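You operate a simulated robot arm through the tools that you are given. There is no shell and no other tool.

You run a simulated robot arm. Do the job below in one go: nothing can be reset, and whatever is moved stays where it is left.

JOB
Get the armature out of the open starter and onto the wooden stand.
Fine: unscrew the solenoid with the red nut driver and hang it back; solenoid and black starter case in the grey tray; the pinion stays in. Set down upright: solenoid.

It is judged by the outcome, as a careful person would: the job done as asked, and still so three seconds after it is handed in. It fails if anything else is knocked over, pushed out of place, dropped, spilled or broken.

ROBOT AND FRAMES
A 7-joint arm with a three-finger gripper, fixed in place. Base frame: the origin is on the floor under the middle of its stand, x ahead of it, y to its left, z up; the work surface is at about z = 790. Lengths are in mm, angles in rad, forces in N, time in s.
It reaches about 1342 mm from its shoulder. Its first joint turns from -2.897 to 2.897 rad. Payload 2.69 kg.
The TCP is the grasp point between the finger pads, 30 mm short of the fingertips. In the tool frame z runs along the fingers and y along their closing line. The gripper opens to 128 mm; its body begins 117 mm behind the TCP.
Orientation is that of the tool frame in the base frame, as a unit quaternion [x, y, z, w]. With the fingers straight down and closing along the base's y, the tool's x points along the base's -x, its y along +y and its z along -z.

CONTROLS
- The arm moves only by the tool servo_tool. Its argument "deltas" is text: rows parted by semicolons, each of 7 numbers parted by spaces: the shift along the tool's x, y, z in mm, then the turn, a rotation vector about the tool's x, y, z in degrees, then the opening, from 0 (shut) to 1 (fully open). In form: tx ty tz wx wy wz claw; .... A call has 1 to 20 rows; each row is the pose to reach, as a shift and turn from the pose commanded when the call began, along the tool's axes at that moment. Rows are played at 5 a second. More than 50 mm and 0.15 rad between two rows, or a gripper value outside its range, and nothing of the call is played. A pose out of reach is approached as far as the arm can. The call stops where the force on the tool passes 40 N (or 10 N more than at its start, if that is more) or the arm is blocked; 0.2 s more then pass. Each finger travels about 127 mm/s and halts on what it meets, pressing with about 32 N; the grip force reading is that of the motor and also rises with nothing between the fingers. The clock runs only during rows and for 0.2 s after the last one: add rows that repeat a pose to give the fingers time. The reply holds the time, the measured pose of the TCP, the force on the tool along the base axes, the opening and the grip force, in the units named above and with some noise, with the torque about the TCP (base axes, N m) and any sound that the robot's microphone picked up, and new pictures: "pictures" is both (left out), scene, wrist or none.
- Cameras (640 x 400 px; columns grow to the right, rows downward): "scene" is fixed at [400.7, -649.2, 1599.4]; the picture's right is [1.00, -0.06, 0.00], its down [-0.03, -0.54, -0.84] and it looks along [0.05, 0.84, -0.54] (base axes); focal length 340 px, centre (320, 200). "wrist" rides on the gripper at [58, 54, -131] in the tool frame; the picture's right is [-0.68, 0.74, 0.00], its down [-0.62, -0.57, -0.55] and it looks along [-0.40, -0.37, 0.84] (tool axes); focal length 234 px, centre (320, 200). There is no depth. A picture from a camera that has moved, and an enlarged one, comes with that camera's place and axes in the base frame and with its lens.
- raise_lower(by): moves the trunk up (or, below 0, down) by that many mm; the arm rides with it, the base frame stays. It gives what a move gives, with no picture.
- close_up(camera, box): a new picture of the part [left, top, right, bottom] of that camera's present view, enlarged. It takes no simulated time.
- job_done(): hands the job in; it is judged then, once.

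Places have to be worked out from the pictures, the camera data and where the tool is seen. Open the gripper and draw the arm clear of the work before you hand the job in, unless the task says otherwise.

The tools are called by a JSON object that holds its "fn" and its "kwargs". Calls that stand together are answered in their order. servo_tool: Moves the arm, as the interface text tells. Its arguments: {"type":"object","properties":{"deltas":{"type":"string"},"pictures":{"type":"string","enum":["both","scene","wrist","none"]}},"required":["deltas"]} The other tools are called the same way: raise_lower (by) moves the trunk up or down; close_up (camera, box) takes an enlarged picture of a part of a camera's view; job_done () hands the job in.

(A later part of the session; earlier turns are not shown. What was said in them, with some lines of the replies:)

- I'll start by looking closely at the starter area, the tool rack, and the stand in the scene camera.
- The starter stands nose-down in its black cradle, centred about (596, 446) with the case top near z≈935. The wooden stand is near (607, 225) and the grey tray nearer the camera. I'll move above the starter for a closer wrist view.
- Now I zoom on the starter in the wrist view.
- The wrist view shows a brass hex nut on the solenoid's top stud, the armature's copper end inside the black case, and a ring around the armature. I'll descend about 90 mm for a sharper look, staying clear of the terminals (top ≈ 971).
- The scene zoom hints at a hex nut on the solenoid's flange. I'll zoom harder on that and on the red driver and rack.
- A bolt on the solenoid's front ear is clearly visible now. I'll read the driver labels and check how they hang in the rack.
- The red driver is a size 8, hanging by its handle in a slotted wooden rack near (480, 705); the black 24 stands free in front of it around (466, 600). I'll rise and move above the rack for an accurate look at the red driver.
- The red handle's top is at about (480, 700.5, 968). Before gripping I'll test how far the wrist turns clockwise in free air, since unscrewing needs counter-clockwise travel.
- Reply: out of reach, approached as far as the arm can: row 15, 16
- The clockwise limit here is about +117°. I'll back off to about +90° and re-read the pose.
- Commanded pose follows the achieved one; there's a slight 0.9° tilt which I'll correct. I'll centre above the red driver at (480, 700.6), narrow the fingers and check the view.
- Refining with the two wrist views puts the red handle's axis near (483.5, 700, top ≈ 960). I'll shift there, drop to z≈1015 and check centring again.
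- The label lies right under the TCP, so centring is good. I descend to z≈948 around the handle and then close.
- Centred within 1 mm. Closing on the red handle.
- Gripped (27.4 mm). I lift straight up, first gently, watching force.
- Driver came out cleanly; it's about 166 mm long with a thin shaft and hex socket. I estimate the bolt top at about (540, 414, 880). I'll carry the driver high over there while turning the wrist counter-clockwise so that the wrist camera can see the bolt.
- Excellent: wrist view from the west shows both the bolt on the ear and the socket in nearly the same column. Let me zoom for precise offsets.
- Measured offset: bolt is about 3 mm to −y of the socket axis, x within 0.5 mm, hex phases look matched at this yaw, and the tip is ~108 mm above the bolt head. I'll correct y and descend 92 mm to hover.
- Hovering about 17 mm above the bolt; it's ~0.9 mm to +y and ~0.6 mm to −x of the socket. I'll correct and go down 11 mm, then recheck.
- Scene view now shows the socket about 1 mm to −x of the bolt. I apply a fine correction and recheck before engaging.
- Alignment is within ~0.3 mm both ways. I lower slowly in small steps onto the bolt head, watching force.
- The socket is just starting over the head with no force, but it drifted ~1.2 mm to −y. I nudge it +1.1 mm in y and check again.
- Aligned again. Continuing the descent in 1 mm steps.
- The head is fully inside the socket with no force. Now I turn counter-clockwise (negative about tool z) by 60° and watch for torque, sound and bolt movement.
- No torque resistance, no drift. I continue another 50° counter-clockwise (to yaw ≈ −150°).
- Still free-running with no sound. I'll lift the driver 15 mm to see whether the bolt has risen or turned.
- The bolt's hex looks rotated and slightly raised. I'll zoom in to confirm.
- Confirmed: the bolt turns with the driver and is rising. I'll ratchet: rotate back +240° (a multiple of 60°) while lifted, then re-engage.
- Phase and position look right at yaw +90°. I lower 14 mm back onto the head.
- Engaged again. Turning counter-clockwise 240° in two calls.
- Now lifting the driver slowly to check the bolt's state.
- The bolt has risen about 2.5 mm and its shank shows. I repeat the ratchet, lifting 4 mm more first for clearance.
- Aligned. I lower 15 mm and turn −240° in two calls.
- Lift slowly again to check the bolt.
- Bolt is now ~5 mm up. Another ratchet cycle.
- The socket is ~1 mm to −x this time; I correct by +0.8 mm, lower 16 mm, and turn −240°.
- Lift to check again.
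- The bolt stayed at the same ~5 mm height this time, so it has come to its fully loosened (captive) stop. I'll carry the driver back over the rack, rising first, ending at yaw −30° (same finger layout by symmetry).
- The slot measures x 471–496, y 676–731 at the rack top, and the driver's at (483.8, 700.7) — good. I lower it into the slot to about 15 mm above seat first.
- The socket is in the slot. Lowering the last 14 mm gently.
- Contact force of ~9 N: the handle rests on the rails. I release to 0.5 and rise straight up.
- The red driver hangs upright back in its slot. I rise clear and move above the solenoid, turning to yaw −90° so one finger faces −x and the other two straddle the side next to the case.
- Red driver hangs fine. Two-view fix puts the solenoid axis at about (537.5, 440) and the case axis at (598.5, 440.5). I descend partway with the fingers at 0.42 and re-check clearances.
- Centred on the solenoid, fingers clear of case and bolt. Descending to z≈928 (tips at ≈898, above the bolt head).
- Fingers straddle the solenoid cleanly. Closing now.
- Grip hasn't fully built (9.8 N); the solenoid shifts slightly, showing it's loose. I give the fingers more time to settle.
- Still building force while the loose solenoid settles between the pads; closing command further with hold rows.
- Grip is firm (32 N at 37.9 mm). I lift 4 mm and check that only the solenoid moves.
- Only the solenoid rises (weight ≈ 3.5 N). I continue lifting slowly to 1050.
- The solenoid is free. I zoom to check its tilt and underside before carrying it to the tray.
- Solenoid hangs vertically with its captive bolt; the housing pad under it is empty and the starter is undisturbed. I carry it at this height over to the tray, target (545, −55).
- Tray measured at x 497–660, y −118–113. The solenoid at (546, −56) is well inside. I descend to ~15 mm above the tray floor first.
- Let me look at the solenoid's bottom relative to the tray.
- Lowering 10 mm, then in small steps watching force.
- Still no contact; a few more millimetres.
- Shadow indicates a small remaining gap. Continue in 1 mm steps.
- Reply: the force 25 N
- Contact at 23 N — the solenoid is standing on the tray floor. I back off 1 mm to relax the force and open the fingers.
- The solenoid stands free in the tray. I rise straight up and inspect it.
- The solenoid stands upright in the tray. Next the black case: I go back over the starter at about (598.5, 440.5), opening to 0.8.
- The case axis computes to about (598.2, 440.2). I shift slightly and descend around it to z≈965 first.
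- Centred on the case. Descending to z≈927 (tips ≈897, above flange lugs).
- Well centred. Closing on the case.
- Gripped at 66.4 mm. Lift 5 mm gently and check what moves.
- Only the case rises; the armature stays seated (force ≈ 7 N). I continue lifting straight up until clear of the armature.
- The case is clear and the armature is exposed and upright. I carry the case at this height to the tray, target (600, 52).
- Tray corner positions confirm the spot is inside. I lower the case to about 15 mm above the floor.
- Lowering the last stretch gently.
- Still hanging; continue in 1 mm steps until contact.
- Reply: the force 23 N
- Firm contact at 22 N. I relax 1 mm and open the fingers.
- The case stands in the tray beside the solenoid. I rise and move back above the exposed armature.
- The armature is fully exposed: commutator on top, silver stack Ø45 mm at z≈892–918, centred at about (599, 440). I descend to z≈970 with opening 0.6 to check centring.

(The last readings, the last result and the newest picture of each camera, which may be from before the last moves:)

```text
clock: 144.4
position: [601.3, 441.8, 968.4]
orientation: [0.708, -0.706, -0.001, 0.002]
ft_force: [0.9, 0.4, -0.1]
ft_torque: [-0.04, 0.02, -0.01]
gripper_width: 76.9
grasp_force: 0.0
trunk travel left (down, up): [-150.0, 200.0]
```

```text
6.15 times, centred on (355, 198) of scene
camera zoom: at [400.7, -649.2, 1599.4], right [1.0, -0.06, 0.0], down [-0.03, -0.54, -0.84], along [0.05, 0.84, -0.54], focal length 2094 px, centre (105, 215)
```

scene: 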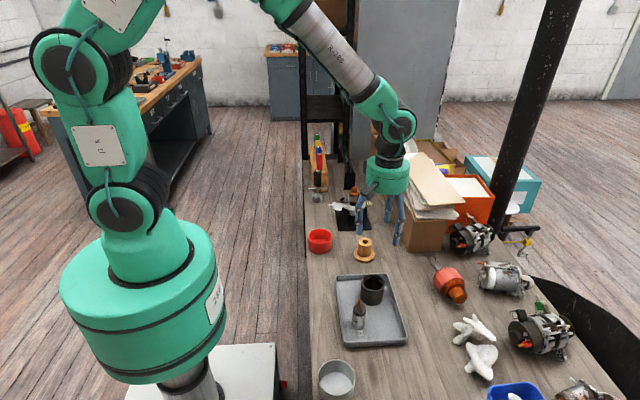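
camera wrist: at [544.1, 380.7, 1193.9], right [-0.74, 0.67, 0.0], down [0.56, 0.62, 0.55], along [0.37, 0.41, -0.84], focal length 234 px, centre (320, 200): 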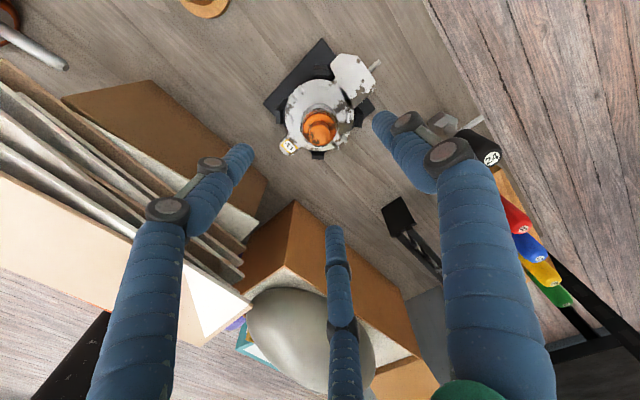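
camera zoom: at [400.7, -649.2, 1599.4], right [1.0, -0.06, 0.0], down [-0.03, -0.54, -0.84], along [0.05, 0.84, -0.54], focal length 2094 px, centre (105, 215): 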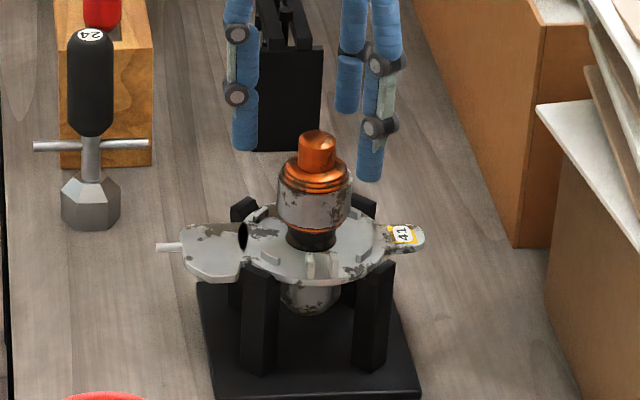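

Centred within ~1 mm. Descending to z≈921 around the stack.

{"fn": "servo_tool", "kwargs": {"deltas": "-0.3 0.9 14 0 0 0 0.6; -0.3 0.9 28 0 0 0 0.6; -0.3 0.9 40 0 0 0 0.6; -0.3 0.9 47 0 0 0 0.6; -0.3 0.9 47 0 0 0 0.6", "pictures": "none"}}

{"fn": "close_up", "kwargs": {"camera": "wrist", "box": [220, 60, 420, 240]}}

{"fn": "close_up", "kwargs": {"camera": "scene", "box": [335, 180, 375, 230]}}

```text
clock: 145.6
position: [600.2, 440.4, 920.6]
orientation: [0.708, -0.706, 0.0, 0.0]
ft_force: [0.5, -0.7, 0.4]
ft_torque: [-0.02, 0.01, -0.01]
gripper_width: 76.7
grasp_force: 0.0
trunk travel left (down, up): [-150.0, 200.0]
```

```text
2.22 times, centred on (320, 150) of wrist
camera zoom: at [545.6, 381.4, 1051.4], right [-0.74, 0.67, 0.0], down [0.56, 0.62, 0.55], along [0.37, 0.41, -0.84], focal length 520 px, centre (320, 311)
```

zoom: 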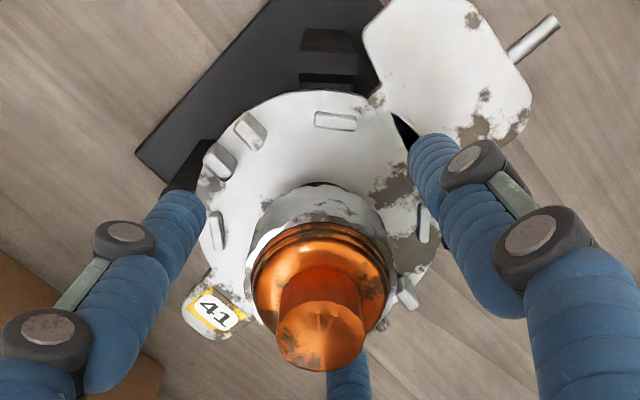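

```text
8.00 times, centred on (355, 205) of scene
camera zoom: at [400.7, -649.2, 1599.4], right [1.0, -0.06, 0.0], down [-0.03, -0.54, -0.84], along [0.05, 0.84, -0.54], focal length 2722 px, centre (40, 160)
```

zoom: 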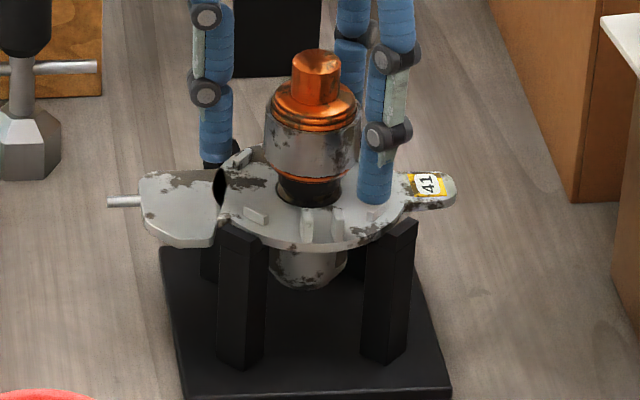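

Close on the stack.

{"fn": "servo_tool", "kwargs": {"deltas": "0 0 0 0 0 0 0.5; 0 0 0 0 0 0 0.42; 0 0 0 0 0 0 0.36; 0 0 0 0 0 0 0.3; 0 0 0 0 0 0 0.2; 0 0 0 0 0 0 0.1; 0 0 0 0 0 0 0.1; 0 0 0 0 0 0 0.1", "pictures": "none"}}

{"fn": "close_up", "kwargs": {"camera": "wrist", "box": [220, 60, 420, 240]}}

{"fn": "close_up", "kwargs": {"camera": "scene", "box": [335, 180, 375, 230]}}

```text
clock: 147.4
position: [598.8, 440.0, 921.7]
orientation: [0.707, -0.707, -0.001, 0.0]
ft_force: [-0.2, 0.1, 1.2]
ft_torque: [-0.02, 0.04, 0.07]
gripper_width: 45.5
grasp_force: 31.8
trunk travel left (down, up): [-150.0, 200.0]
```

```text
2.22 times, centred on (320, 150) of wrist
camera zoom: at [545.5, 381.4, 1051.6], right [-0.74, 0.67, 0.0], down [0.56, 0.62, 0.55], along [0.37, 0.41, -0.84], focal length 520 px, centre (320, 311)
```

zoom: 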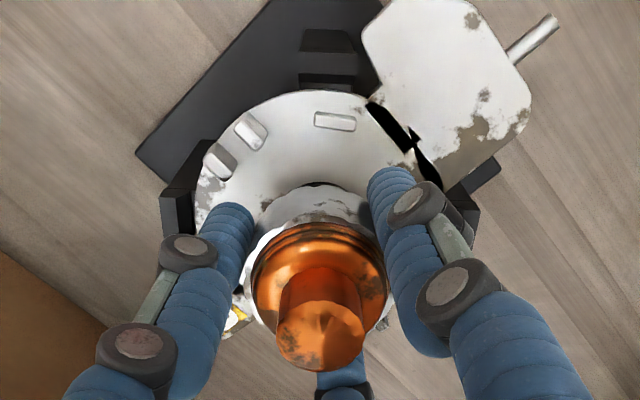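

```text
8.00 times, centred on (355, 205) of scene
camera zoom: at [400.7, -649.2, 1599.4], right [1.0, -0.06, 0.0], down [-0.03, -0.54, -0.84], along [0.05, 0.84, -0.54], focal length 2722 px, centre (40, 160)
```

zoom: 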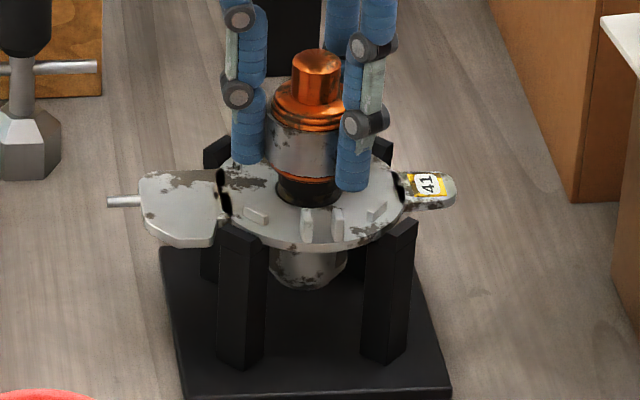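

Firm grip on the stack (45.5 mm, 32 N). Lift 6 mm gently and check.

{"fn": "servo_tool", "kwargs": {"deltas": "0 0 -1 0 0 0 0.1; 0 0 -2 0 0 0 0.1; 0 0 -4 0 0 0 0.1; 0 0 -6 0 0 0 0.1; 0 0 -6 0 0 0 0.1", "pictures": "none"}}

{"fn": "close_up", "kwargs": {"camera": "scene", "box": [335, 180, 375, 230]}}

{"fn": "close_up", "kwargs": {"camera": "wrist", "box": [260, 80, 380, 200]}}

```text
clock: 148.6
position: [600.3, 440.3, 926.2]
orientation: [0.708, -0.706, 0.0, 0.0]
ft_force: [-1.4, -1.0, -5.8]
ft_torque: [0.01, -0.01, 0.0]
gripper_width: 45.5
grasp_force: 32.2
trunk travel left (down, up): [-150.0, 200.0]
```

```text
8.00 times, centred on (355, 205) of scene
camera zoom: at [400.7, -649.2, 1599.4], right [1.0, -0.06, 0.0], down [-0.03, -0.54, -0.84], along [0.05, 0.84, -0.54], focal length 2722 px, centre (40, 160)
```

zoom: 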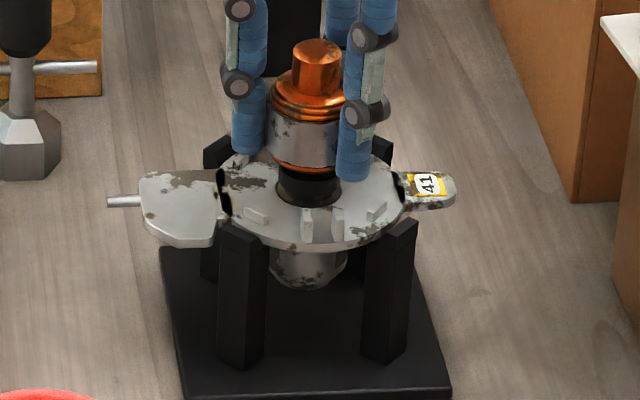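

```text
3.33 times, centred on (320, 140) of wrist
camera zoom: at [545.5, 381.8, 1057.0], right [-0.74, 0.67, 0.0], down [0.56, 0.62, 0.55], along [0.37, 0.41, -0.84], focal length 781 px, centre (320, 400)
```

zoom: 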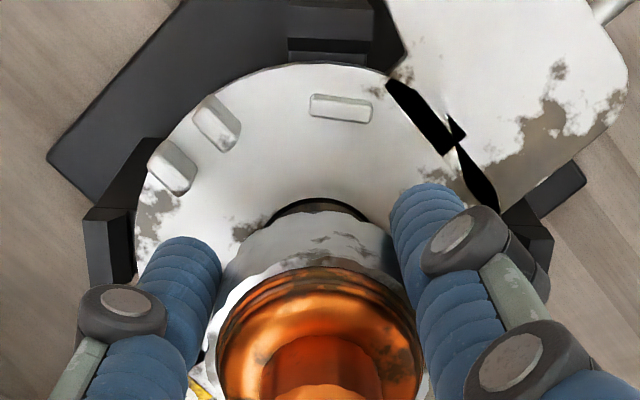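

The armature rises cleanly. I continue slowly to see whether the dark drive piece stays behind.

{"fn": "servo_tool", "kwargs": {"deltas": "0 0 -4 0 0 0 0.1; 0 0 -8 0 0 0 0.1; 0 0 -12 0 0 0 0.1; 0 0 -16 0 0 0 0.1; 0 0 -16 0 0 0 0.1", "pictures": "none"}}

{"fn": "close_up", "kwargs": {"camera": "scene", "box": [335, 175, 375, 225]}}

```text
clock: 149.8
position: [600.8, 440.4, 941.3]
orientation: [0.708, -0.706, 0.0, 0.0]
ft_force: [0.6, 0.4, -5.4]
ft_torque: [0.01, 0.0, 0.01]
gripper_width: 44.9
grasp_force: 32.3
trunk travel left (down, up): [-150.0, 200.0]
```

```text
8.00 times, centred on (355, 200) of scene
camera zoom: at [400.7, -649.2, 1599.4], right [1.0, -0.06, 0.0], down [-0.03, -0.54, -0.84], along [0.05, 0.84, -0.54], focal length 2722 px, centre (40, 200)
```

zoom: 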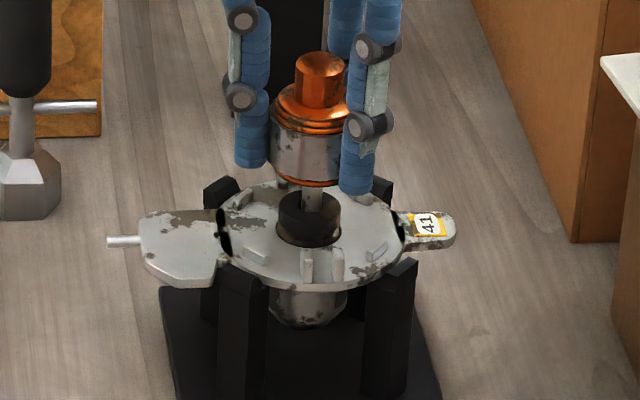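

The pinion stays in the housing while the shaft slides out. I continue lifting steadily.

{"fn": "servo_tool", "kwargs": {"deltas": "0 0 -6 0 0 0 0.1; 0 0 -12 0 0 0 0.1; 0 0 -18 0 0 0 0.1; 0 0 -24 0 0 0 0.1; 0 0 -30 0 0 0 0.1; 0 0 -37 0 0 0 0.1; 0 0 -44 0 0 0 0.1; 0 0 -52 0 0 0 0.1; 0 0 -60 0 0 0 0.1; 0 0 -70 0 0 0 0.1; 0 0 -80 0 0 0 0.1; 0 0 -92 0 0 0 0.1; 0 0 -105 0 0 0 0.1; 0 0 -118 0 0 0 0.1; 0 0 -130 0 0 0 0.1; 0 0 -130 0 0 0 0.1", "pictures": "both"}}

{"fn": "close_up", "kwargs": {"camera": "scene", "box": [325, 130, 385, 225]}}

{"fn": "close_up", "kwargs": {"camera": "scene", "box": [340, 140, 370, 180]}}

```text
clock: 153.2
position: [599.5, 441.6, 1073.3]
orientation: [0.707, -0.707, -0.001, 0.001]
ft_force: [0.2, 0.4, -5.8]
ft_torque: [0.03, 0.02, 0.02]
gripper_width: 44.9
grasp_force: 31.4
trunk travel left (down, up): [-150.0, 200.0]
camera wrist: at [544.9, 382.2, 1203.4], right [-0.74, 0.67, 0.0], down [0.56, 0.62, 0.55], along [0.37, 0.41, -0.84], focal length 234 px, centre (320, 200)
```

scene: 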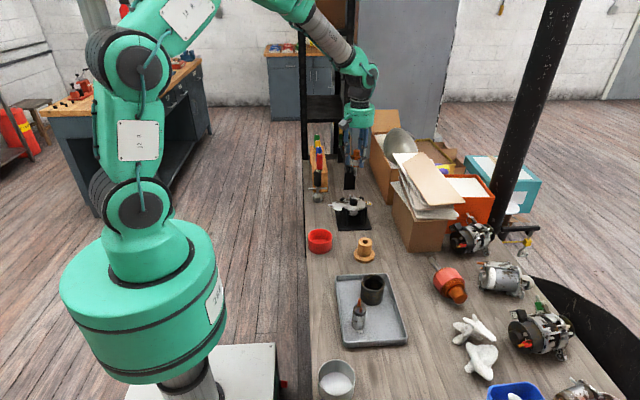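
wrist: 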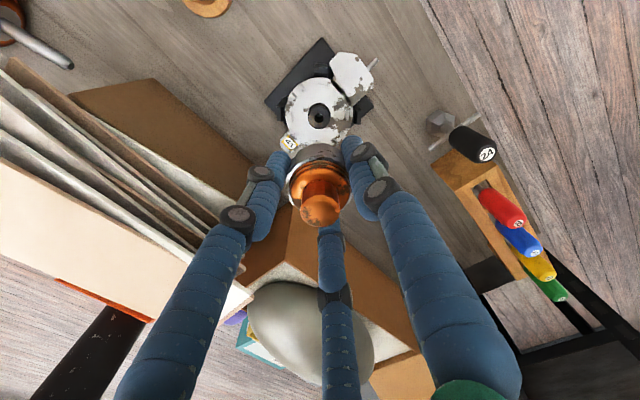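

```text
4.21 times, centred on (355, 178) of scene
camera zoom: at [400.7, -649.2, 1599.4], right [1.0, -0.06, 0.0], down [-0.03, -0.54, -0.84], along [0.05, 0.84, -0.54], focal length 1432 px, centre (173, 295)
```

zoom: 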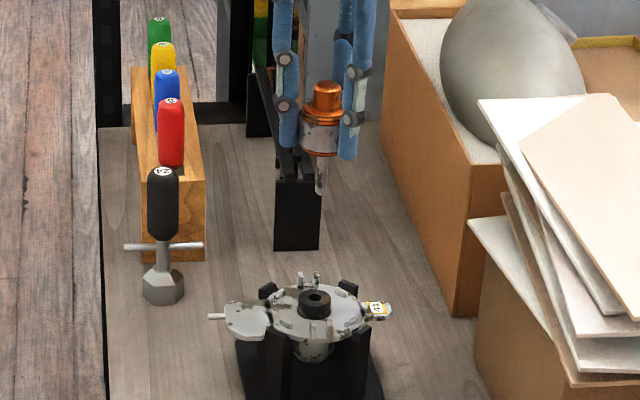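

```text
10.00 times, centred on (355, 160) of scene
camera zoom: at [400.7, -649.2, 1599.4], right [1.0, -0.06, 0.0], down [-0.03, -0.54, -0.84], along [0.05, 0.84, -0.54], focal length 3402 px, centre (-30, 600)
```

zoom: 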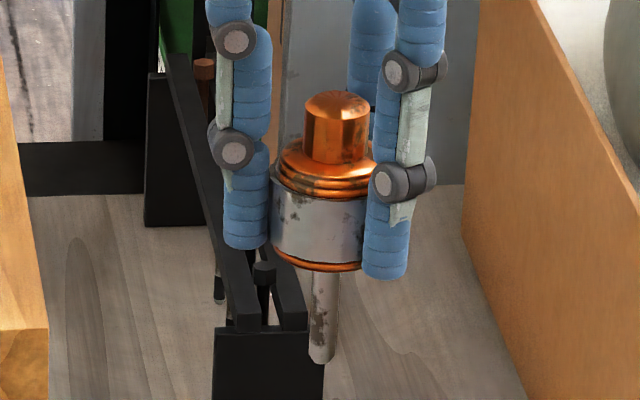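

The armature is out with its shaft (~10 mm dia, ~45 mm long) and the pinion remains in the housing. I move at this height over the wooden stand near (607, 225).

{"fn": "servo_tool", "kwargs": {"deltas": "10 0 0 0 0 0 0.1; 32 -1 0 0 0 0 0.1; 58 -2 0 0 0 0 0.1; 84 -3 0 0 0 0 0.1; 110 -4 0 0 0 0 0.1; 136 -5 0 0 0 0 0.1; 162 -5.7 0 0 0 0 0.1; 186 -6.5 0 0 0 0 0.1; 206 -7.2 0 0 0 0 0.1; 216.6 -7.5 0 0 0 0 0.1; 216.6 -7.5 0 0 0 0 0.1", "pictures": "both"}}

{"fn": "close_up", "kwargs": {"camera": "wrist", "box": [260, 60, 380, 180]}}

{"fn": "close_up", "kwargs": {"camera": "scene", "box": [335, 170, 395, 270]}}

```text
clock: 155.6
position: [606.3, 222.9, 1071.9]
orientation: [0.708, -0.706, -0.001, 0.0]
ft_force: [0.4, 0.1, -6.1]
ft_torque: [0.04, -0.02, -0.01]
gripper_width: 45.0
grasp_force: 32.5
trunk travel left (down, up): [-150.0, 200.0]
camera wrist: at [553.1, 164.3, 1203.5], right [-0.74, 0.67, 0.0], down [0.56, 0.62, 0.55], along [0.37, 0.41, -0.84], focal length 234 px, centre (320, 200)
```

scene: 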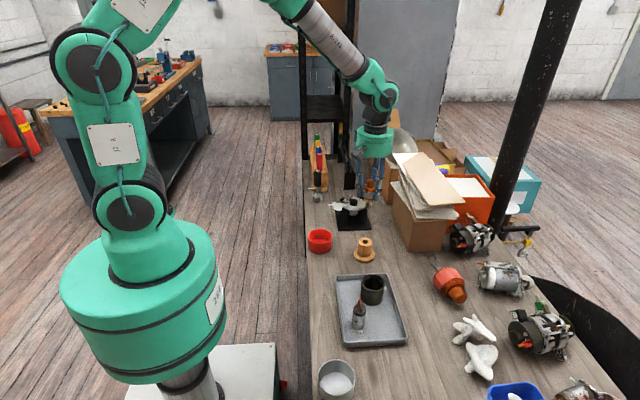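
wrist: 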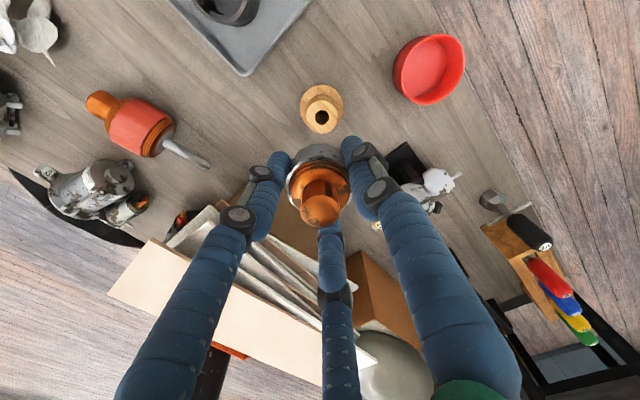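

```text
3.33 times, centred on (320, 120) of wrist
camera zoom: at [553.1, 164.3, 1203.5], right [-0.74, 0.67, 0.0], down [0.56, 0.62, 0.55], along [0.37, 0.41, -0.84], focal length 781 px, centre (320, 467)
```

zoom: 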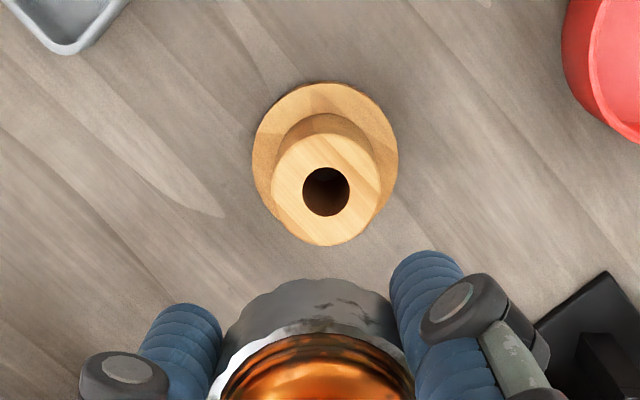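

```text
4.00 times, centred on (365, 220) of scene
camera zoom: at [400.7, -649.2, 1599.4], right [1.0, -0.06, 0.0], down [-0.03, -0.54, -0.84], along [0.05, 0.84, -0.54], focal length 1361 px, centre (140, 120)
```

zoom: 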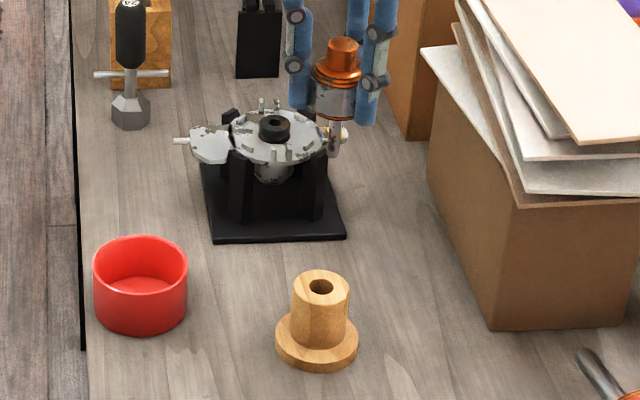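

The stand's hole centre resolves to (607.6, 227.6) with its top at z≈858. I shift +5 mm in y and descend until the shaft tip is ~20 mm above the hole.

{"fn": "servo_tool", "kwargs": {"deltas": "-5 0 15 0 0 0 0.1; -5 0 35 0 0 0 0.1; -5 0 55 0 0 0 0.1; -5 0 75 0 0 0 0.1; -5 0 92 0 0 0 0.1; -5 0 100 0 0 0 0.1; -5 0 112 0 0 0 0.1; -5 0 112 0 0 0 0.1", "pictures": "none"}}

{"fn": "close_up", "kwargs": {"camera": "wrist", "box": [260, 60, 380, 180]}}

{"fn": "close_up", "kwargs": {"camera": "scene", "box": [345, 205, 390, 265]}}

```text
clock: 157.4
position: [606.8, 229.4, 963.5]
orientation: [0.708, -0.706, -0.001, 0.001]
ft_force: [0.7, -0.9, -6.0]
ft_torque: [0.02, 0.02, 0.04]
gripper_width: 44.9
grasp_force: 32.0
trunk travel left (down, up): [-150.0, 200.0]
```

```text
3.33 times, centred on (320, 120) of wrist
camera zoom: at [552.2, 170.2, 1092.5], right [-0.74, 0.67, 0.0], down [0.56, 0.62, 0.55], along [0.37, 0.41, -0.84], focal length 781 px, centre (320, 467)
```

zoom: 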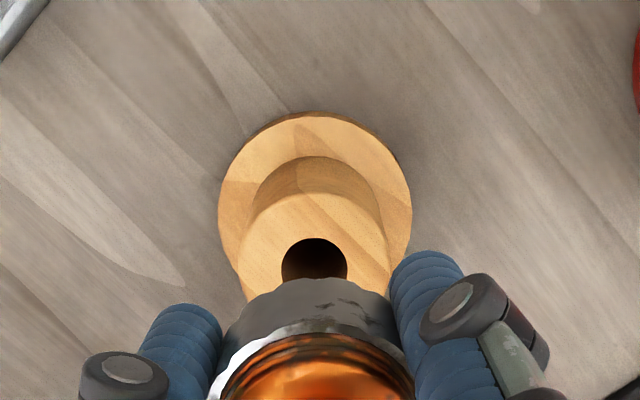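

```text
6.67 times, centred on (368, 235) of scene
camera zoom: at [400.7, -649.2, 1599.4], right [1.0, -0.06, 0.0], down [-0.03, -0.54, -0.84], along [0.05, 0.84, -0.54], focal length 2268 px, centre (3, -33)
```

zoom: 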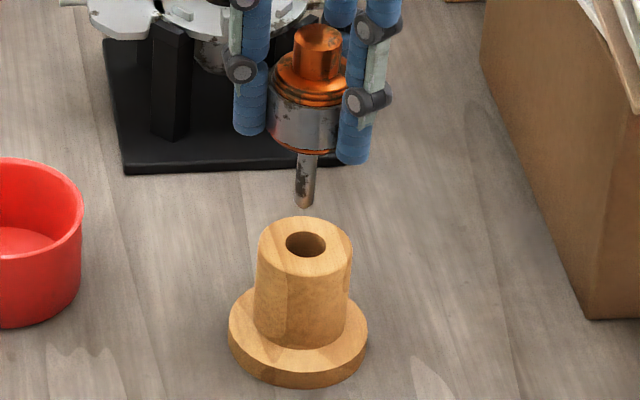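

Small correction: +2.4 mm x, −0.5 mm y (hole clearance is ~5 mm). Then I lower so that the tip enters the hole.

{"fn": "servo_tool", "kwargs": {"deltas": "0.5 -2.4 0 0 0 0 0.1; 0.5 -2.4 8 0 0 0 0.1; 0.5 -2.4 16 0 0 0 0.1; 0.5 -2.4 22 0 0 0 0.1; 0.5 -2.4 22 0 0 0 0.1", "pictures": "none"}}

{"fn": "close_up", "kwargs": {"camera": "wrist", "box": [260, 60, 380, 180]}}

{"fn": "close_up", "kwargs": {"camera": "scene", "box": [350, 215, 385, 255]}}

```text
clock: 158.6
position: [610.2, 227.8, 937.4]
orientation: [0.707, -0.707, -0.001, 0.001]
ft_force: [-0.4, 0.1, -5.7]
ft_torque: [-0.03, 0.02, 0.03]
gripper_width: 44.9
grasp_force: 31.8
trunk travel left (down, up): [-150.0, 200.0]
```

```text
3.33 times, centred on (320, 120) of wrist
camera zoom: at [555.6, 169.1, 1068.2], right [-0.74, 0.67, 0.0], down [0.56, 0.62, 0.55], along [0.37, 0.41, -0.84], focal length 781 px, centre (320, 467)
```

zoom: 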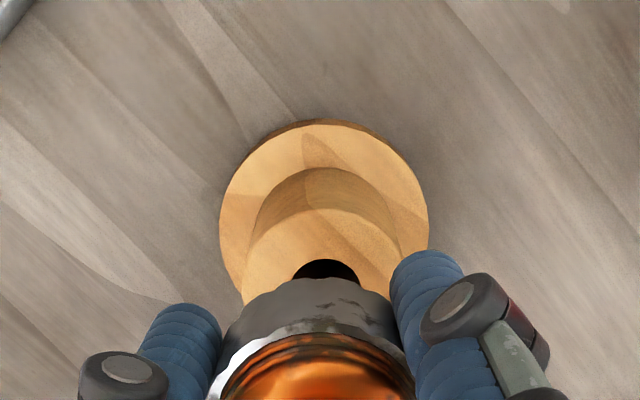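

```text
10.00 times, centred on (368, 235) of scene
camera zoom: at [400.7, -649.2, 1599.4], right [1.0, -0.06, 0.0], down [-0.03, -0.54, -0.84], along [0.05, 0.84, -0.54], focal length 3402 px, centre (-155, -150)
```

zoom: 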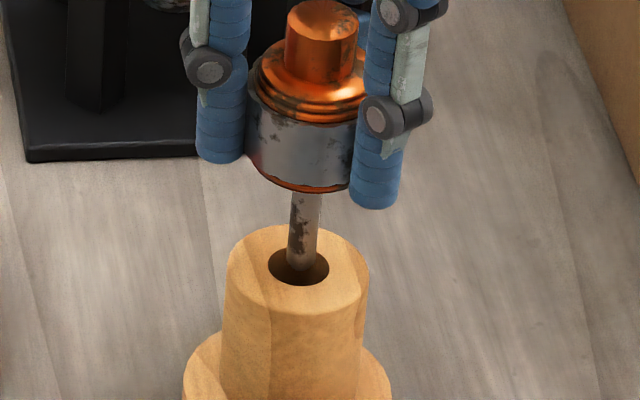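

The shaft tip is inside the hole outline, about 1 mm to +x. I nudge back and lower further in small steps.

{"fn": "servo_tool", "kwargs": {"deltas": "0 0.8 4 0 0 0 0.1; 0 0.8 9 0 0 0 0.1; 0 0.8 14 0 0 0 0.1; 0 0.8 19 0 0 0 0.1; 0 0.8 24 0 0 0 0.1; 0 0.8 29 0 0 0 0.1; 0 0.8 34 0 0 0 0.1; 0 0.8 34 0 0 0 0.1", "pictures": "none"}}

{"fn": "close_up", "kwargs": {"camera": "scene", "box": [350, 215, 385, 265]}}

{"fn": "close_up", "kwargs": {"camera": "wrist", "box": [260, 60, 380, 180]}}

```text
clock: 160.4
position: [608.8, 228.0, 905.0]
orientation: [0.708, -0.706, 0.0, 0.001]
ft_force: [0.1, 0.3, -5.8]
ft_torque: [-0.01, -0.01, 0.0]
gripper_width: 44.8
grasp_force: 32.2
trunk travel left (down, up): [-150.0, 200.0]
```

```text
8.00 times, centred on (368, 240) of scene
camera zoom: at [400.7, -649.2, 1599.4], right [1.0, -0.06, 0.0], down [-0.03, -0.54, -0.84], along [0.05, 0.84, -0.54], focal length 2722 px, centre (-60, -120)
```

zoom: 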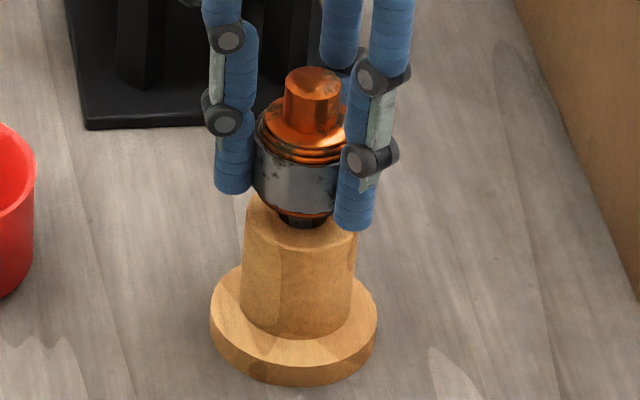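

```text
3.33 times, centred on (320, 120) of wrist
camera zoom: at [554.5, 169.4, 1034.5], right [-0.74, 0.67, 0.0], down [0.56, 0.62, 0.55], along [0.37, 0.41, -0.84], focal length 781 px, centre (320, 467)
```

zoom: 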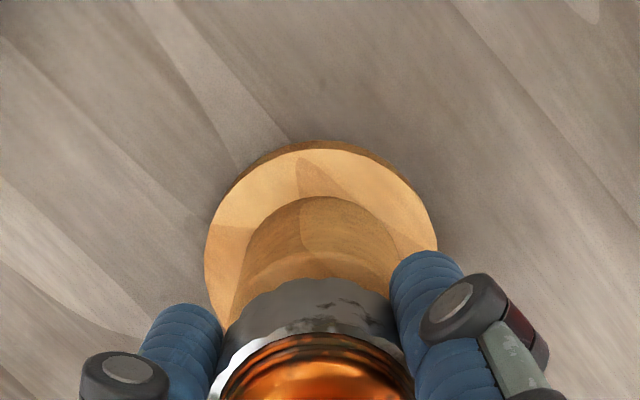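

Shaft is well inside the hole. Continue lowering in small steps toward seating.

{"fn": "servo_tool", "kwargs": {"deltas": "0 0 3 0 0 0 0.1; 0 0 6 0 0 0 0.1; 0 0 9 0 0 0 0.1; 0 0 9 0 0 0 0.1", "pictures": "none"}}

{"fn": "close_up", "kwargs": {"camera": "scene", "box": [355, 225, 380, 255]}}

```text
clock: 161.4
position: [609.9, 228.8, 894.5]
orientation: [0.708, -0.706, 0.0, 0.001]
ft_force: [-0.3, 0.3, -5.9]
ft_torque: [0.0, -0.02, 0.01]
gripper_width: 45.1
grasp_force: 32.8
trunk travel left (down, up): [-150.0, 200.0]
```

```text
13.33 times, centred on (368, 240) of scene
camera zoom: at [400.7, -649.2, 1599.4], right [1.0, -0.06, 0.0], down [-0.03, -0.54, -0.84], along [0.05, 0.84, -0.54], focal length 4536 px, centre (-313, -333)
```

zoom: 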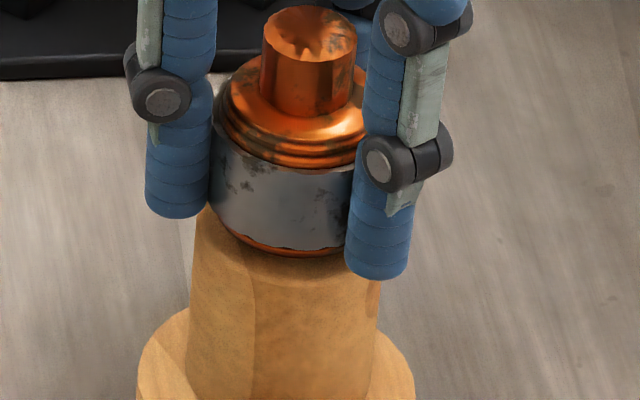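

Nearly seated; continue 1.5 mm at a time.

{"fn": "servo_tool", "kwargs": {"deltas": "0 0 1.5 0 0 0 0.1; 0 0 3 0 0 0 0.1; 0 0 3 0 0 0 0.1", "pictures": "none"}}

{"fn": "servo_tool", "kwargs": {"deltas": "0 0 1 0 0 0 0.1; 0 0 2 0 0 0 0.1; 0 0 2 0 0 0 0.1", "pictures": "none"}}

{"fn": "close_up", "kwargs": {"camera": "scene", "box": [355, 225, 380, 255]}}

{"fn": "close_up", "kwargs": {"camera": "wrist", "box": [260, 80, 380, 200]}}

```text
clock: 162.2
position: [609.8, 228.9, 892.2]
orientation: [0.708, -0.707, -0.001, 0.001]
ft_force: [0.0, 0.7, -5.3]
ft_torque: [-0.01, 0.01, 0.0]
gripper_width: 44.8
grasp_force: 31.8
trunk travel left (down, up): [-150.0, 200.0]
```

```text
clock: 163.0
position: [610.7, 228.5, 892.1]
orientation: [0.708, -0.706, 0.0, -0.001]
ft_force: [-4.5, -4.6, 16.2]
ft_torque: [-0.18, 0.35, 0.13]
gripper_width: 44.9
grasp_force: 32.0
trunk travel left (down, up): [-150.0, 200.0]
```

```text
13.33 times, centred on (368, 240) of scene
camera zoom: at [400.7, -649.2, 1599.4], right [1.0, -0.06, 0.0], down [-0.03, -0.54, -0.84], along [0.05, 0.84, -0.54], focal length 4536 px, centre (-313, -333)
```

zoom: 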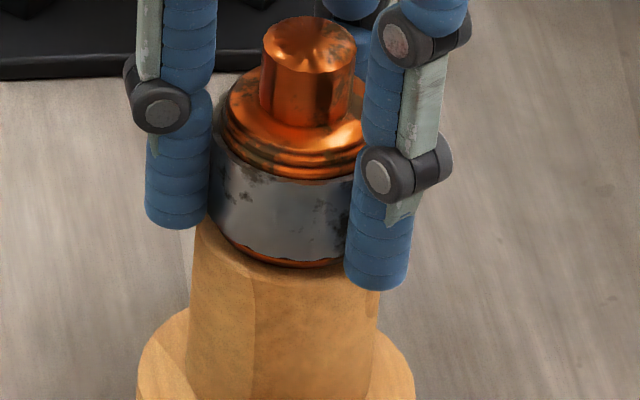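

```text
3.33 times, centred on (320, 140) of wrist
camera zoom: at [555.4, 169.6, 1021.8], right [-0.74, 0.67, 0.0], down [0.56, 0.62, 0.55], along [0.37, 0.41, -0.84], focal length 781 px, centre (320, 400)
```

zoom: 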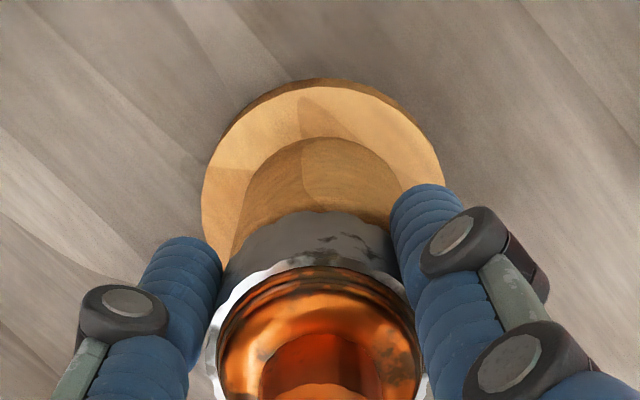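

Seated: contact ≈ 16 N and the armature is centred on the stand. I ease off slightly and open the fingers gradually.

{"fn": "servo_tool", "kwargs": {"deltas": "0 0 -0.8 0 0 0 0.1; 0 0 -1 0 0 0 0.25; 0 0 -1 0 0 0 0.35; 0 0 -1 0 0 0 0.42; 0 0 -1 0 0 0 0.5; 0 0 -1 0 0 0 0.58; 0 0 -1 0 0 0 0.6; 0 0 -1 0 0 0 0.6", "pictures": "none"}}

{"fn": "close_up", "kwargs": {"camera": "scene", "box": [350, 215, 385, 260]}}

{"fn": "close_up", "kwargs": {"camera": "wrist", "box": [240, 60, 400, 220]}}

```text
clock: 164.8
position: [609.5, 229.6, 892.8]
orientation: [0.708, -0.706, -0.001, 0.0]
ft_force: [0.0, 0.1, -0.1]
ft_torque: [-0.02, 0.03, 0.01]
gripper_width: 76.6
grasp_force: 0.0
trunk travel left (down, up): [-150.0, 200.0]
```

```text
8.89 times, centred on (368, 238) of scene
camera zoom: at [400.7, -649.2, 1599.4], right [1.0, -0.06, 0.0], down [-0.03, -0.54, -0.84], along [0.05, 0.84, -0.54], focal length 3024 px, centre (-102, -133)
```

zoom: 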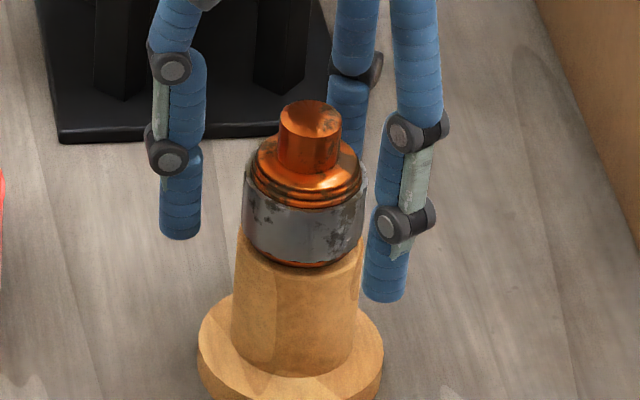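

```text
2.50 times, centred on (320, 140) of wrist
camera zoom: at [554.6, 169.5, 1021.9], right [-0.74, 0.67, 0.0], down [0.56, 0.62, 0.55], along [0.37, 0.41, -0.84], focal length 585 px, centre (320, 350)
```

zoom: 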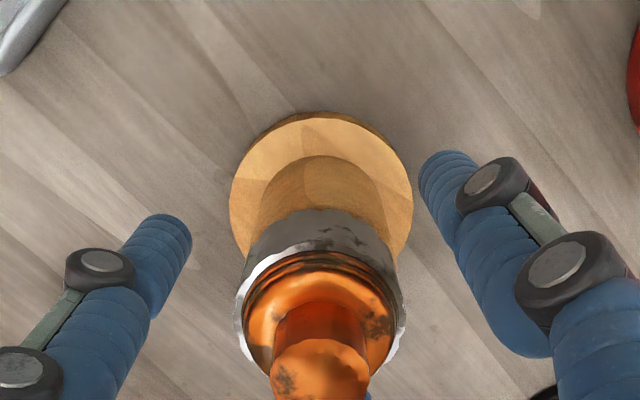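

The armature sits upright on the stand. I rise straight up and clear of the work.

{"fn": "servo_tool", "kwargs": {"deltas": "0 0 -12 0 0 0 0.6; 0 0 -35 0 0 0 0.6; 0 0 -65 0 0 0 0.65; 0 0 -100 0 0 0 0.7; 0 0 -135 0 0 0 0.8; 0 0 -170 0 0 0 0.8; 0 0 -205 0 0 0 0.8; 0 0 -240 0 0 0 0.8; 0 0 -270 0 0 0 0.8; 0 0 -270 0 0 0 0.8", "pictures": "both"}}

{"fn": "close_up", "kwargs": {"camera": "scene", "box": [300, 120, 420, 270]}}

{"fn": "close_up", "kwargs": {"camera": "scene", "box": [325, 230, 415, 350]}}

{"fn": "close_up", "kwargs": {"camera": "wrist", "box": [240, 60, 400, 220]}}

```text
clock: 167.0
position: [609.9, 228.7, 1162.5]
orientation: [0.708, -0.706, 0.0, 0.0]
ft_force: [0.0, -0.2, 0.4]
ft_torque: [0.0, -0.02, 0.01]
gripper_width: 102.0
grasp_force: 0.1
trunk travel left (down, up): [-150.0, 200.0]
camera wrist: at [555.7, 169.7, 1292.3], right [-0.74, 0.67, 0.0], down [0.56, 0.62, 0.55], along [0.37, 0.41, -0.84], focal length 234 px, centre (320, 200)
```

scene: 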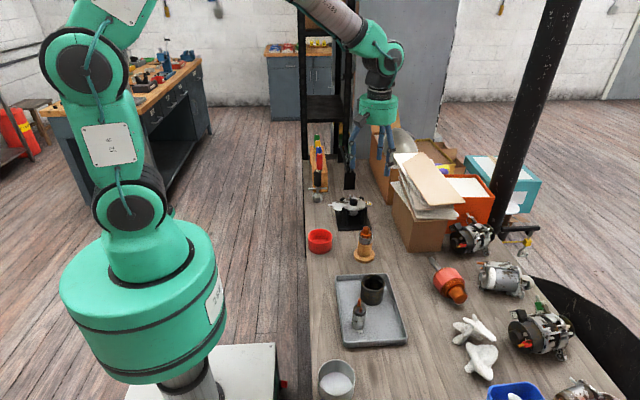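
wrist: 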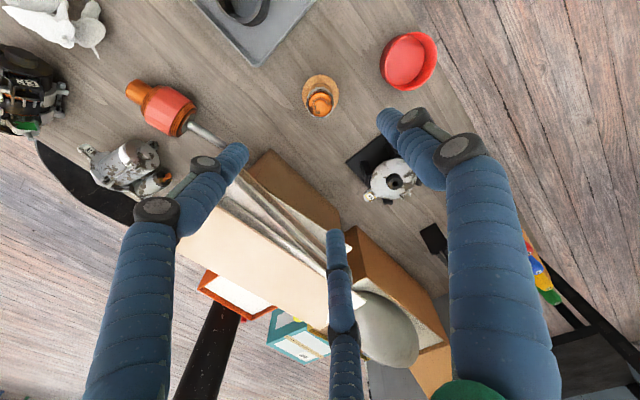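

```text
2.67 times, centred on (360, 195) of scene
camera zoom: at [400.7, -649.2, 1599.4], right [1.0, -0.06, 0.0], down [-0.03, -0.54, -0.84], along [0.05, 0.84, -0.54], focal length 907 px, centre (213, 213)
```

zoom: 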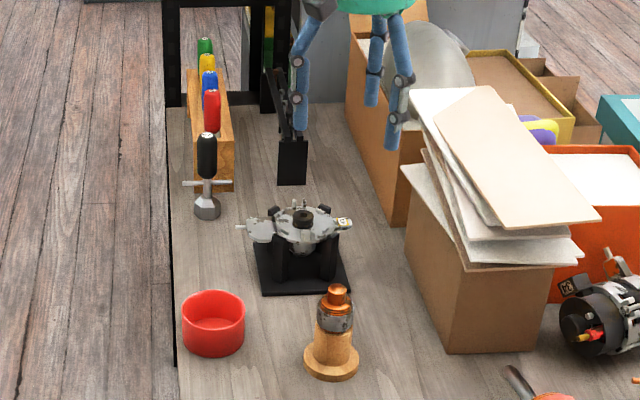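

```text
3.33 times, centred on (370, 290) of scene
camera zoom: at [400.7, -649.2, 1599.4], right [1.0, -0.06, 0.0], down [-0.03, -0.54, -0.84], along [0.05, 0.84, -0.54], focal length 1134 px, centre (153, -100)
```

zoom: 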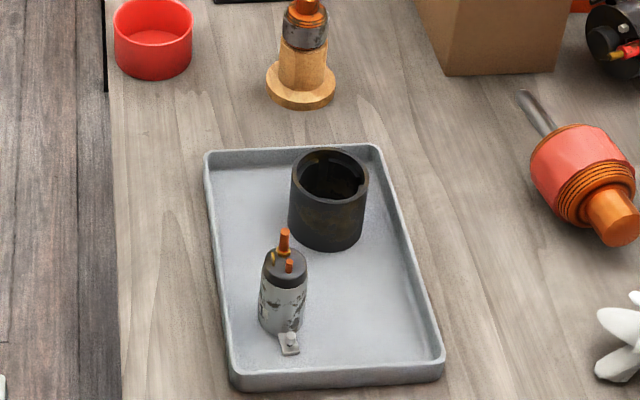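

```text
2.50 times, centred on (320, 140) of wrist
camera zoom: at [555.7, 169.7, 1292.3], right [-0.74, 0.67, 0.0], down [0.56, 0.62, 0.55], along [0.37, 0.41, -0.84], focal length 585 px, centre (320, 350)
```

zoom: 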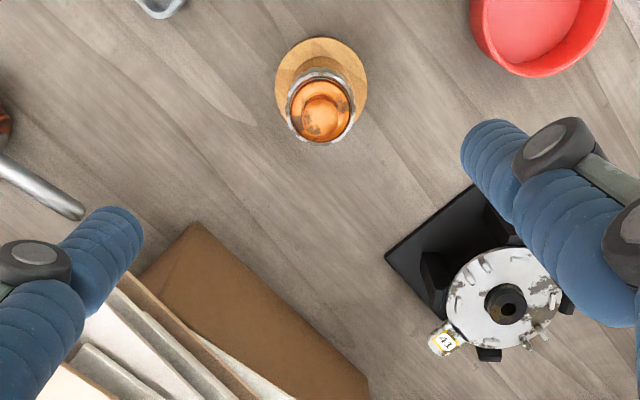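

Everything looks in place. I'll double-check the red driver in its rack and the armature/starter up close.

{"fn": "close_up", "kwargs": {"camera": "scene", "box": [308, 130, 334, 180]}}

{"fn": "close_up", "kwargs": {"camera": "scene", "box": [330, 185, 375, 230]}}

{"fn": "close_up", "kwargs": {"camera": "scene", "box": [350, 220, 382, 268]}}

{"fn": "servo_tool", "kwargs": {"deltas": "0 0 -20 0 0 0 0.8; 0 20 -45 0 0 0 0.9; 0 45 -70 0 0 0 1; 0 70 -80 0 0 0 1; 0 80 -80 0 0 0 1; 0 80 -80 0 0 0 1; 0 80 -80 0 0 0 1; 0 80 -80 0 0 0 1; 0 80 -80 0 0 0 1; 0 80 -80 0 0 0 1", "pictures": "both"}}

```text
8.00 times, centred on (321, 155) of scene
camera zoom: at [400.7, -649.2, 1599.4], right [1.0, -0.06, 0.0], down [-0.03, -0.54, -0.84], along [0.05, 0.84, -0.54], focal length 2722 px, centre (312, 560)
```

zoom: 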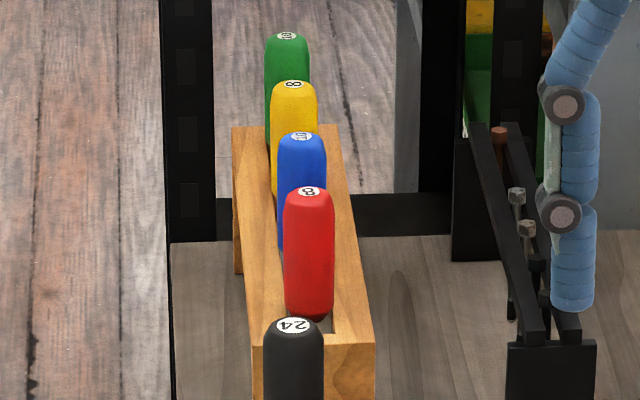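

```text
8.89 times, centred on (352, 208) of scene
camera zoom: at [400.7, -649.2, 1599.4], right [1.0, -0.06, 0.0], down [-0.03, -0.54, -0.84], along [0.05, 0.84, -0.54], focal length 3024 px, centre (31, 133)
```

zoom: 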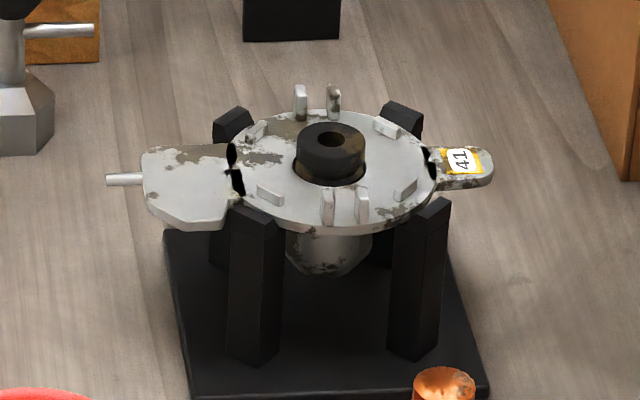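

```text
8.33 times, centred on (366, 244) of scene
camera zoom: at [400.7, -649.2, 1599.4], right [1.0, -0.06, 0.0], down [-0.03, -0.54, -0.84], along [0.05, 0.84, -0.54], focal length 2835 px, centre (-63, -167)
```

zoom: 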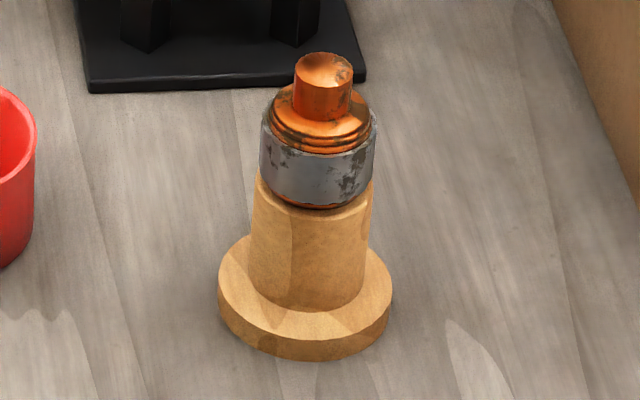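

```text
clock: 169.2
position: [528.1, 226.6, 1240.9]
orientation: [0.708, -0.706, -0.001, 0.001]
ft_force: [-0.2, 0.0, 0.8]
ft_torque: [0.01, -0.02, -0.02]
gripper_width: 127.9
grasp_force: 0.1
trunk travel left (down, up): [-150.0, 200.0]
camera wrist: at [474.0, 168.1, 1371.6], right [-0.74, 0.67, 0.0], down [0.56, 0.62, 0.55], along [0.37, 0.41, -0.84], focal length 234 px, centre (320, 200)
```

scene: 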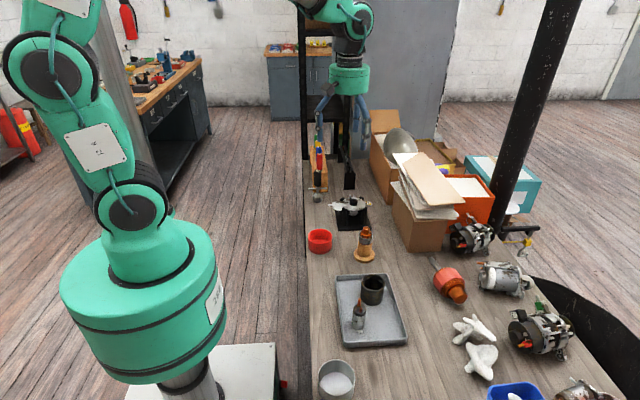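
wrist: 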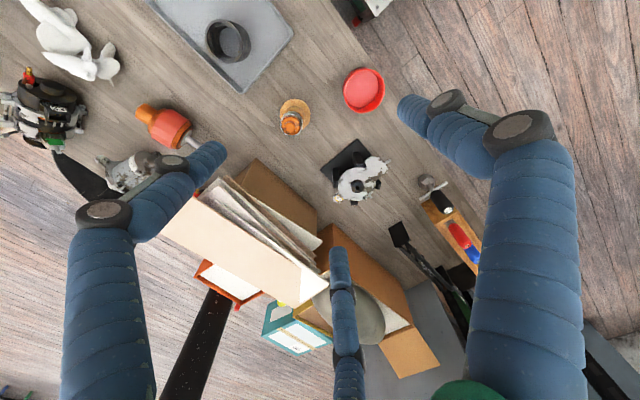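

The armature sits upright on the wooden stand and the pinion is still in the housing. The red driver hangs in its slot, and the solenoid (upright) and the case are in the tray. The gripper is open and the arm is clear, so I'm handing in.

{"fn": "job_done", "kwargs": {}}

```text
The job is handed in.
```

The armature is out of the starter and standing upright on the wooden stand. I handed the job in after a last check of the pictures; I haven't seen the judge's result.

- **Solenoid:** I unscrewed its one visible bolt with the red nut driver. The bolt stayed in its ear, so it went with the solenoid, which now stands upright in the grey tray.
- **Red nut driver:** it hangs back in its own slot in the rack.
- **Black starter case:** I lifted it straight off the armature, and it stands in the grey tray near the solenoid.
- **Pinion:** it stayed in the housing as the armature shaft slid out of it.

In the last pictures nothing else had been knocked over or moved. The gripper is open and the arm is clear of the work.
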